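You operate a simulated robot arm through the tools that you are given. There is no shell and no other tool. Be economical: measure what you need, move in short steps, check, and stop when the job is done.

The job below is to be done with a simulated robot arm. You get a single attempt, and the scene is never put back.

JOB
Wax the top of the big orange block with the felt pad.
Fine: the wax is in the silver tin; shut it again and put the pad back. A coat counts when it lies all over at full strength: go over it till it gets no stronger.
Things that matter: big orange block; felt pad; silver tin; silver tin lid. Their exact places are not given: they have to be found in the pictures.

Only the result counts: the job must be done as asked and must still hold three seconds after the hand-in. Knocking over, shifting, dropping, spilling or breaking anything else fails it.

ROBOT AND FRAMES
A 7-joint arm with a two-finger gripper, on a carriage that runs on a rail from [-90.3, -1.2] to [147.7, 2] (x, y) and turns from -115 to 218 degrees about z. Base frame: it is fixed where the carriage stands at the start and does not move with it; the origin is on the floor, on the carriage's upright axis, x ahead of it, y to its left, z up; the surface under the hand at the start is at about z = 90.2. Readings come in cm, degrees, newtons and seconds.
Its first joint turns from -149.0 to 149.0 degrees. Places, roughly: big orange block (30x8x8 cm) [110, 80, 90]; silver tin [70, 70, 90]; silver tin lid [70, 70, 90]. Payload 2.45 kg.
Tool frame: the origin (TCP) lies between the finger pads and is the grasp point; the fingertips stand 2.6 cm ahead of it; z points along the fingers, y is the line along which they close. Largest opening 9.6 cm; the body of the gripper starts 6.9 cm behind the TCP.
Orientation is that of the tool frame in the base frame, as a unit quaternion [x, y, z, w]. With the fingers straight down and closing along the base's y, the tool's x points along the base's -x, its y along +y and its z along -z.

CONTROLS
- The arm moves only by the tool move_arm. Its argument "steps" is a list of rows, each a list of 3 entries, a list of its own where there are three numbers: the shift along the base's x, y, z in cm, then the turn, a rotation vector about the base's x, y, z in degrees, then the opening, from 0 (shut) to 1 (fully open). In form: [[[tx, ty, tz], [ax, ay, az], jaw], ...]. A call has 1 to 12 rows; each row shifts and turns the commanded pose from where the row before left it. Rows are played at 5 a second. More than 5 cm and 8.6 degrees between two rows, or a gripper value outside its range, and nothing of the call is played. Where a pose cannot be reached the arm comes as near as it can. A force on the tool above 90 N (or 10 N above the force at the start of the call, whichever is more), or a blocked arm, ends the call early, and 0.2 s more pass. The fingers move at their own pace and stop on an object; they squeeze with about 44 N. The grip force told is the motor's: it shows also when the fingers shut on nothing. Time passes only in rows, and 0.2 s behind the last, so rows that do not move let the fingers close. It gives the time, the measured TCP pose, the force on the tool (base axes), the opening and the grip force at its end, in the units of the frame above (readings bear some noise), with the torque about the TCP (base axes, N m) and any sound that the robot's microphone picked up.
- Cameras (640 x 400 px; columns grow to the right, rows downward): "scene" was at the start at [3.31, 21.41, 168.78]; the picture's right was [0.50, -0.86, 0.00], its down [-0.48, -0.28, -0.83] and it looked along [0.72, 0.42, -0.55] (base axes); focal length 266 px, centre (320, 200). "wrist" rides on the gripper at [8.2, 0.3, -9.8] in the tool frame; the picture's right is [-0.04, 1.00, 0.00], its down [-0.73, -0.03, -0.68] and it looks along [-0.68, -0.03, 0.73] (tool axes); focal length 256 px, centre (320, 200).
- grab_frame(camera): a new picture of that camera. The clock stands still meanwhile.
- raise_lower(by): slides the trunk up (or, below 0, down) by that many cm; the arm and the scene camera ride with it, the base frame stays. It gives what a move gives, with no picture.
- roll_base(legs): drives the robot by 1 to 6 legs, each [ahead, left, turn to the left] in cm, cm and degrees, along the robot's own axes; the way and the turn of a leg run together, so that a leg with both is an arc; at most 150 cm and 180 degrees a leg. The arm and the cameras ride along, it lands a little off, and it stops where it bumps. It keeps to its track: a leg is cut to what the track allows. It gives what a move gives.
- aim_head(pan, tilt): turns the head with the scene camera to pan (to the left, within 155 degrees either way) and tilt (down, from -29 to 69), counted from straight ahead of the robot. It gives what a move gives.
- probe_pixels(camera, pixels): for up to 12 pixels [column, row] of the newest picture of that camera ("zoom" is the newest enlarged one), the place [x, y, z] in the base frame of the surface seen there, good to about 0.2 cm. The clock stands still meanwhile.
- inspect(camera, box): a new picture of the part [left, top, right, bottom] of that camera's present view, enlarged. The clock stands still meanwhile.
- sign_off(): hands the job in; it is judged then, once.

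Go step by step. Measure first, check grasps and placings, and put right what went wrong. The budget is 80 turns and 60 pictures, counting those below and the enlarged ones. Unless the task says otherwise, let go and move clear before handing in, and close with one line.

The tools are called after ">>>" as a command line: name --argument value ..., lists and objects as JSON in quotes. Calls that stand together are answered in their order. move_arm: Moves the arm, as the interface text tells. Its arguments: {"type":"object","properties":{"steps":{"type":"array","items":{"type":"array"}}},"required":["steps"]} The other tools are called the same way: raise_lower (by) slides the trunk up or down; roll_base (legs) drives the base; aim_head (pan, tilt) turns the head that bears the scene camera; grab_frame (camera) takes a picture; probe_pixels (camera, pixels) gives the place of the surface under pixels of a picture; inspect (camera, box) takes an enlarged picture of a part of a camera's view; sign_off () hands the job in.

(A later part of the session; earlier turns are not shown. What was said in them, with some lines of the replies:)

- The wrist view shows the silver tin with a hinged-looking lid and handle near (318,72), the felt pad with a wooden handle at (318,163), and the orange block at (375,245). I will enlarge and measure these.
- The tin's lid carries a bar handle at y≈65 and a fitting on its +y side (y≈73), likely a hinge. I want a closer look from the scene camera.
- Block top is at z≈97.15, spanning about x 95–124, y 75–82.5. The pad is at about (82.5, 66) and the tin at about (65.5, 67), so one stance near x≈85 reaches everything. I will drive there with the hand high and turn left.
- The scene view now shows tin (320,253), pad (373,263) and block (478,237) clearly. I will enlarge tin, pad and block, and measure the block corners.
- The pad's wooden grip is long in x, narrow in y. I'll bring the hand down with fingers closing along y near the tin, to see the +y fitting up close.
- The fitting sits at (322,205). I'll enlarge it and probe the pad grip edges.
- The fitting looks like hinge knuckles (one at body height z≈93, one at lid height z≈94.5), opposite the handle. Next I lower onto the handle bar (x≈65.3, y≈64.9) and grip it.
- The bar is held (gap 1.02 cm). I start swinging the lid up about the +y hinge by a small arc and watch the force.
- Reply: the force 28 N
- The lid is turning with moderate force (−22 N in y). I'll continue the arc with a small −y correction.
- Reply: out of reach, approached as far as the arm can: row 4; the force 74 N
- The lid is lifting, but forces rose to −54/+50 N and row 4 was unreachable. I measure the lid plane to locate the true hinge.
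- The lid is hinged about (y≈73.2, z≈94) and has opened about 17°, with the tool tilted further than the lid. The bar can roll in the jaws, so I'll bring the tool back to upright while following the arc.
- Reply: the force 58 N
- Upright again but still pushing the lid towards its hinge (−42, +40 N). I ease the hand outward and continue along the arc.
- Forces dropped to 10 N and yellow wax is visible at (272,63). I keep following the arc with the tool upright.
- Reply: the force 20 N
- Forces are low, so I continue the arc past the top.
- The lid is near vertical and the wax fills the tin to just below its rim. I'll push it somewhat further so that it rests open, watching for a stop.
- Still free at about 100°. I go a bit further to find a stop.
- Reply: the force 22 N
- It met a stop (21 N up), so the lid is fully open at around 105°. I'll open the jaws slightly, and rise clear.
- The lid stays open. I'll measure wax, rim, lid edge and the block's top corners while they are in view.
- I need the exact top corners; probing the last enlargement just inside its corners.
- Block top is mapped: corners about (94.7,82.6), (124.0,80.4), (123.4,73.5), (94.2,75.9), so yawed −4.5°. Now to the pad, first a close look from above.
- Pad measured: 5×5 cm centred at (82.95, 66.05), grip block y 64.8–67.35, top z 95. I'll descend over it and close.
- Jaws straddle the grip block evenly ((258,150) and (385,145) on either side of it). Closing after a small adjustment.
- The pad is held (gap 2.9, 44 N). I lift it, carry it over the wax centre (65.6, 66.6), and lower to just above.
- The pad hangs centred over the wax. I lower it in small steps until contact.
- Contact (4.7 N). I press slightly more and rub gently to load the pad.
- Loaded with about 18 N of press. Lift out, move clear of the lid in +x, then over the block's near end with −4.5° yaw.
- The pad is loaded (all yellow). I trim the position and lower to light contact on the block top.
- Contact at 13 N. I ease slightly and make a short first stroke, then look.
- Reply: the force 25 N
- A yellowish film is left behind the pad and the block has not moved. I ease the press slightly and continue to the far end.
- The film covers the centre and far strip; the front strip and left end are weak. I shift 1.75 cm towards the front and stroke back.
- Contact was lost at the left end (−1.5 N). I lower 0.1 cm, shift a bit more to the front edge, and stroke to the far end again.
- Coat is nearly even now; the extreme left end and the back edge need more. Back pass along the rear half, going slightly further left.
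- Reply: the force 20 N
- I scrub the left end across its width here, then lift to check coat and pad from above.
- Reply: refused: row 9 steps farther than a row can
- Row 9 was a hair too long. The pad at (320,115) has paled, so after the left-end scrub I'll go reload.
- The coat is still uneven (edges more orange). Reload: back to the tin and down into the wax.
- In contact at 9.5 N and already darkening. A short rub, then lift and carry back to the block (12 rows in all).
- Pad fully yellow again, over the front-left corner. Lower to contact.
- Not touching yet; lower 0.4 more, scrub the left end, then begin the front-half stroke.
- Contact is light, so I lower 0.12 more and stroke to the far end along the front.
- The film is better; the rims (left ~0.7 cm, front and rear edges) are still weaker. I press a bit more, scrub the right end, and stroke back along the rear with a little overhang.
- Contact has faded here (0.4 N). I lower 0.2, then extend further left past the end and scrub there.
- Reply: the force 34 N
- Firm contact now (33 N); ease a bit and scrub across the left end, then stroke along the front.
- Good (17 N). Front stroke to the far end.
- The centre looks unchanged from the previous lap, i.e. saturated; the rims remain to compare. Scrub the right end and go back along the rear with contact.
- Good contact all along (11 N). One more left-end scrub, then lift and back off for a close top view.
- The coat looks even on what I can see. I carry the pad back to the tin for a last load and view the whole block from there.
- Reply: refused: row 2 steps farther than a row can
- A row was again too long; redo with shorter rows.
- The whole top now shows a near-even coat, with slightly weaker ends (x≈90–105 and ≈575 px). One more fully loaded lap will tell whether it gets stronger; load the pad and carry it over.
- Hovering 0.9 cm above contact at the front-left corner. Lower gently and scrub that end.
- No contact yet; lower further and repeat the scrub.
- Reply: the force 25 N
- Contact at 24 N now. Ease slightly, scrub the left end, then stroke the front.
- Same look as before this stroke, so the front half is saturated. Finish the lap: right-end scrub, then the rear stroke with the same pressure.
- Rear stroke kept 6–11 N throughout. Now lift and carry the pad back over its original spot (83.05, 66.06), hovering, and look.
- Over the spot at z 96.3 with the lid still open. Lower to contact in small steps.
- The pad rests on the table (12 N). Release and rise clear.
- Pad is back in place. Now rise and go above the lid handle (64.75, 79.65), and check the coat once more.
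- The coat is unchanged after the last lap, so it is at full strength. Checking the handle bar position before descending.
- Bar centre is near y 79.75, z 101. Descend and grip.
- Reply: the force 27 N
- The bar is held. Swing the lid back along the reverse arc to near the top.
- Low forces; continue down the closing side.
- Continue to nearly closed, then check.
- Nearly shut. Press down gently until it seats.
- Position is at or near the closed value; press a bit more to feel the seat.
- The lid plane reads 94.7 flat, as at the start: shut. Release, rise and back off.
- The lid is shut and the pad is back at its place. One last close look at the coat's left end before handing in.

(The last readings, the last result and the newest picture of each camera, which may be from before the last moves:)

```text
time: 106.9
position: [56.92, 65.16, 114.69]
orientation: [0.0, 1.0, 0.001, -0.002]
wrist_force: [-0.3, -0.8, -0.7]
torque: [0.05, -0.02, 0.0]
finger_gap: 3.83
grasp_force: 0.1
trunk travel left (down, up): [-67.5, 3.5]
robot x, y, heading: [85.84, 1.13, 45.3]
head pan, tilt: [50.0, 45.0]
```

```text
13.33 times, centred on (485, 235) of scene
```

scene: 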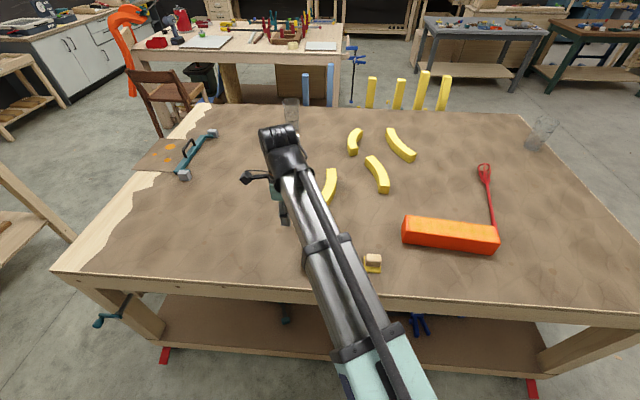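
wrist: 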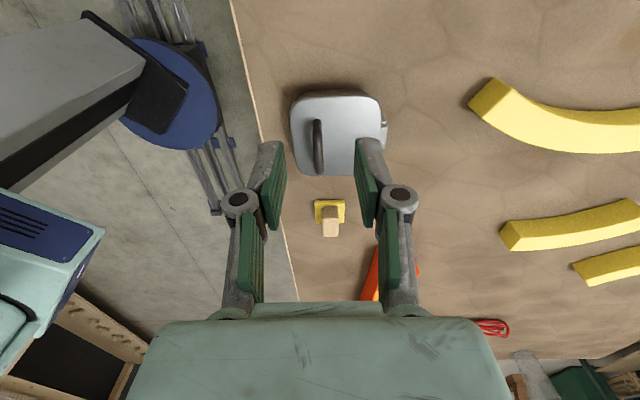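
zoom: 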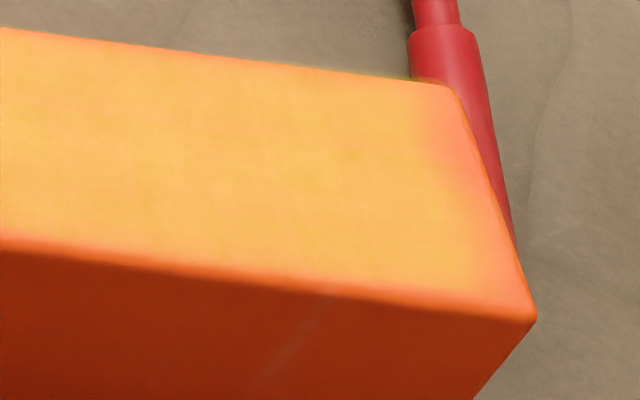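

The right end is coated nearly to the edge, the left strip (zoom x 155–205) is a bit weaker. I check whether the pad had slipped in the grip, by its resting place.

>>> probe_pixels --camera "wrist" --pixels '[[316, 202], [344, 202], [330, 201], [316, 222], [344, 221], [330, 215], [330, 234], [343, 212]]'

>>> probe_pixels --camera "zoom" --pixels '[[505, 230], [460, 200], [430, 150], [440, 90], [530, 310]]'

```text
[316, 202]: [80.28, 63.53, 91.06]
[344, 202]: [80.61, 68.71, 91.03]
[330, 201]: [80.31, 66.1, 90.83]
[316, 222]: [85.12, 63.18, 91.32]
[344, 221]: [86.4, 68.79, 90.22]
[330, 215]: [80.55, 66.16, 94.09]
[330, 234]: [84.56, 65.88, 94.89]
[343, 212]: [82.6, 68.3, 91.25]
```

```text
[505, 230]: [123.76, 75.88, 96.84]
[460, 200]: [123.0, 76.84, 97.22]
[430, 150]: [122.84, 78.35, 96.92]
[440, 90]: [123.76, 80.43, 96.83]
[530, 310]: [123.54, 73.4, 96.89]
```

The pad had not slipped. The left strip also stayed the same over three separate scrubs with the pad overhanging that end, so the coat gets no stronger there. The tin is shut, the pad is back and the arm is clear, so I hand in.

>>> sign_off

```text
The job is handed in.
```

I waxed the top of the big orange block until further passes made no visible difference, shut the tin, put the felt pad back in its place, and handed the job in. The one doubt is a strip about 1 cm wide at the block's left end. It still looked slightly paler in the last picture, but three extra scrubs there did not change it.
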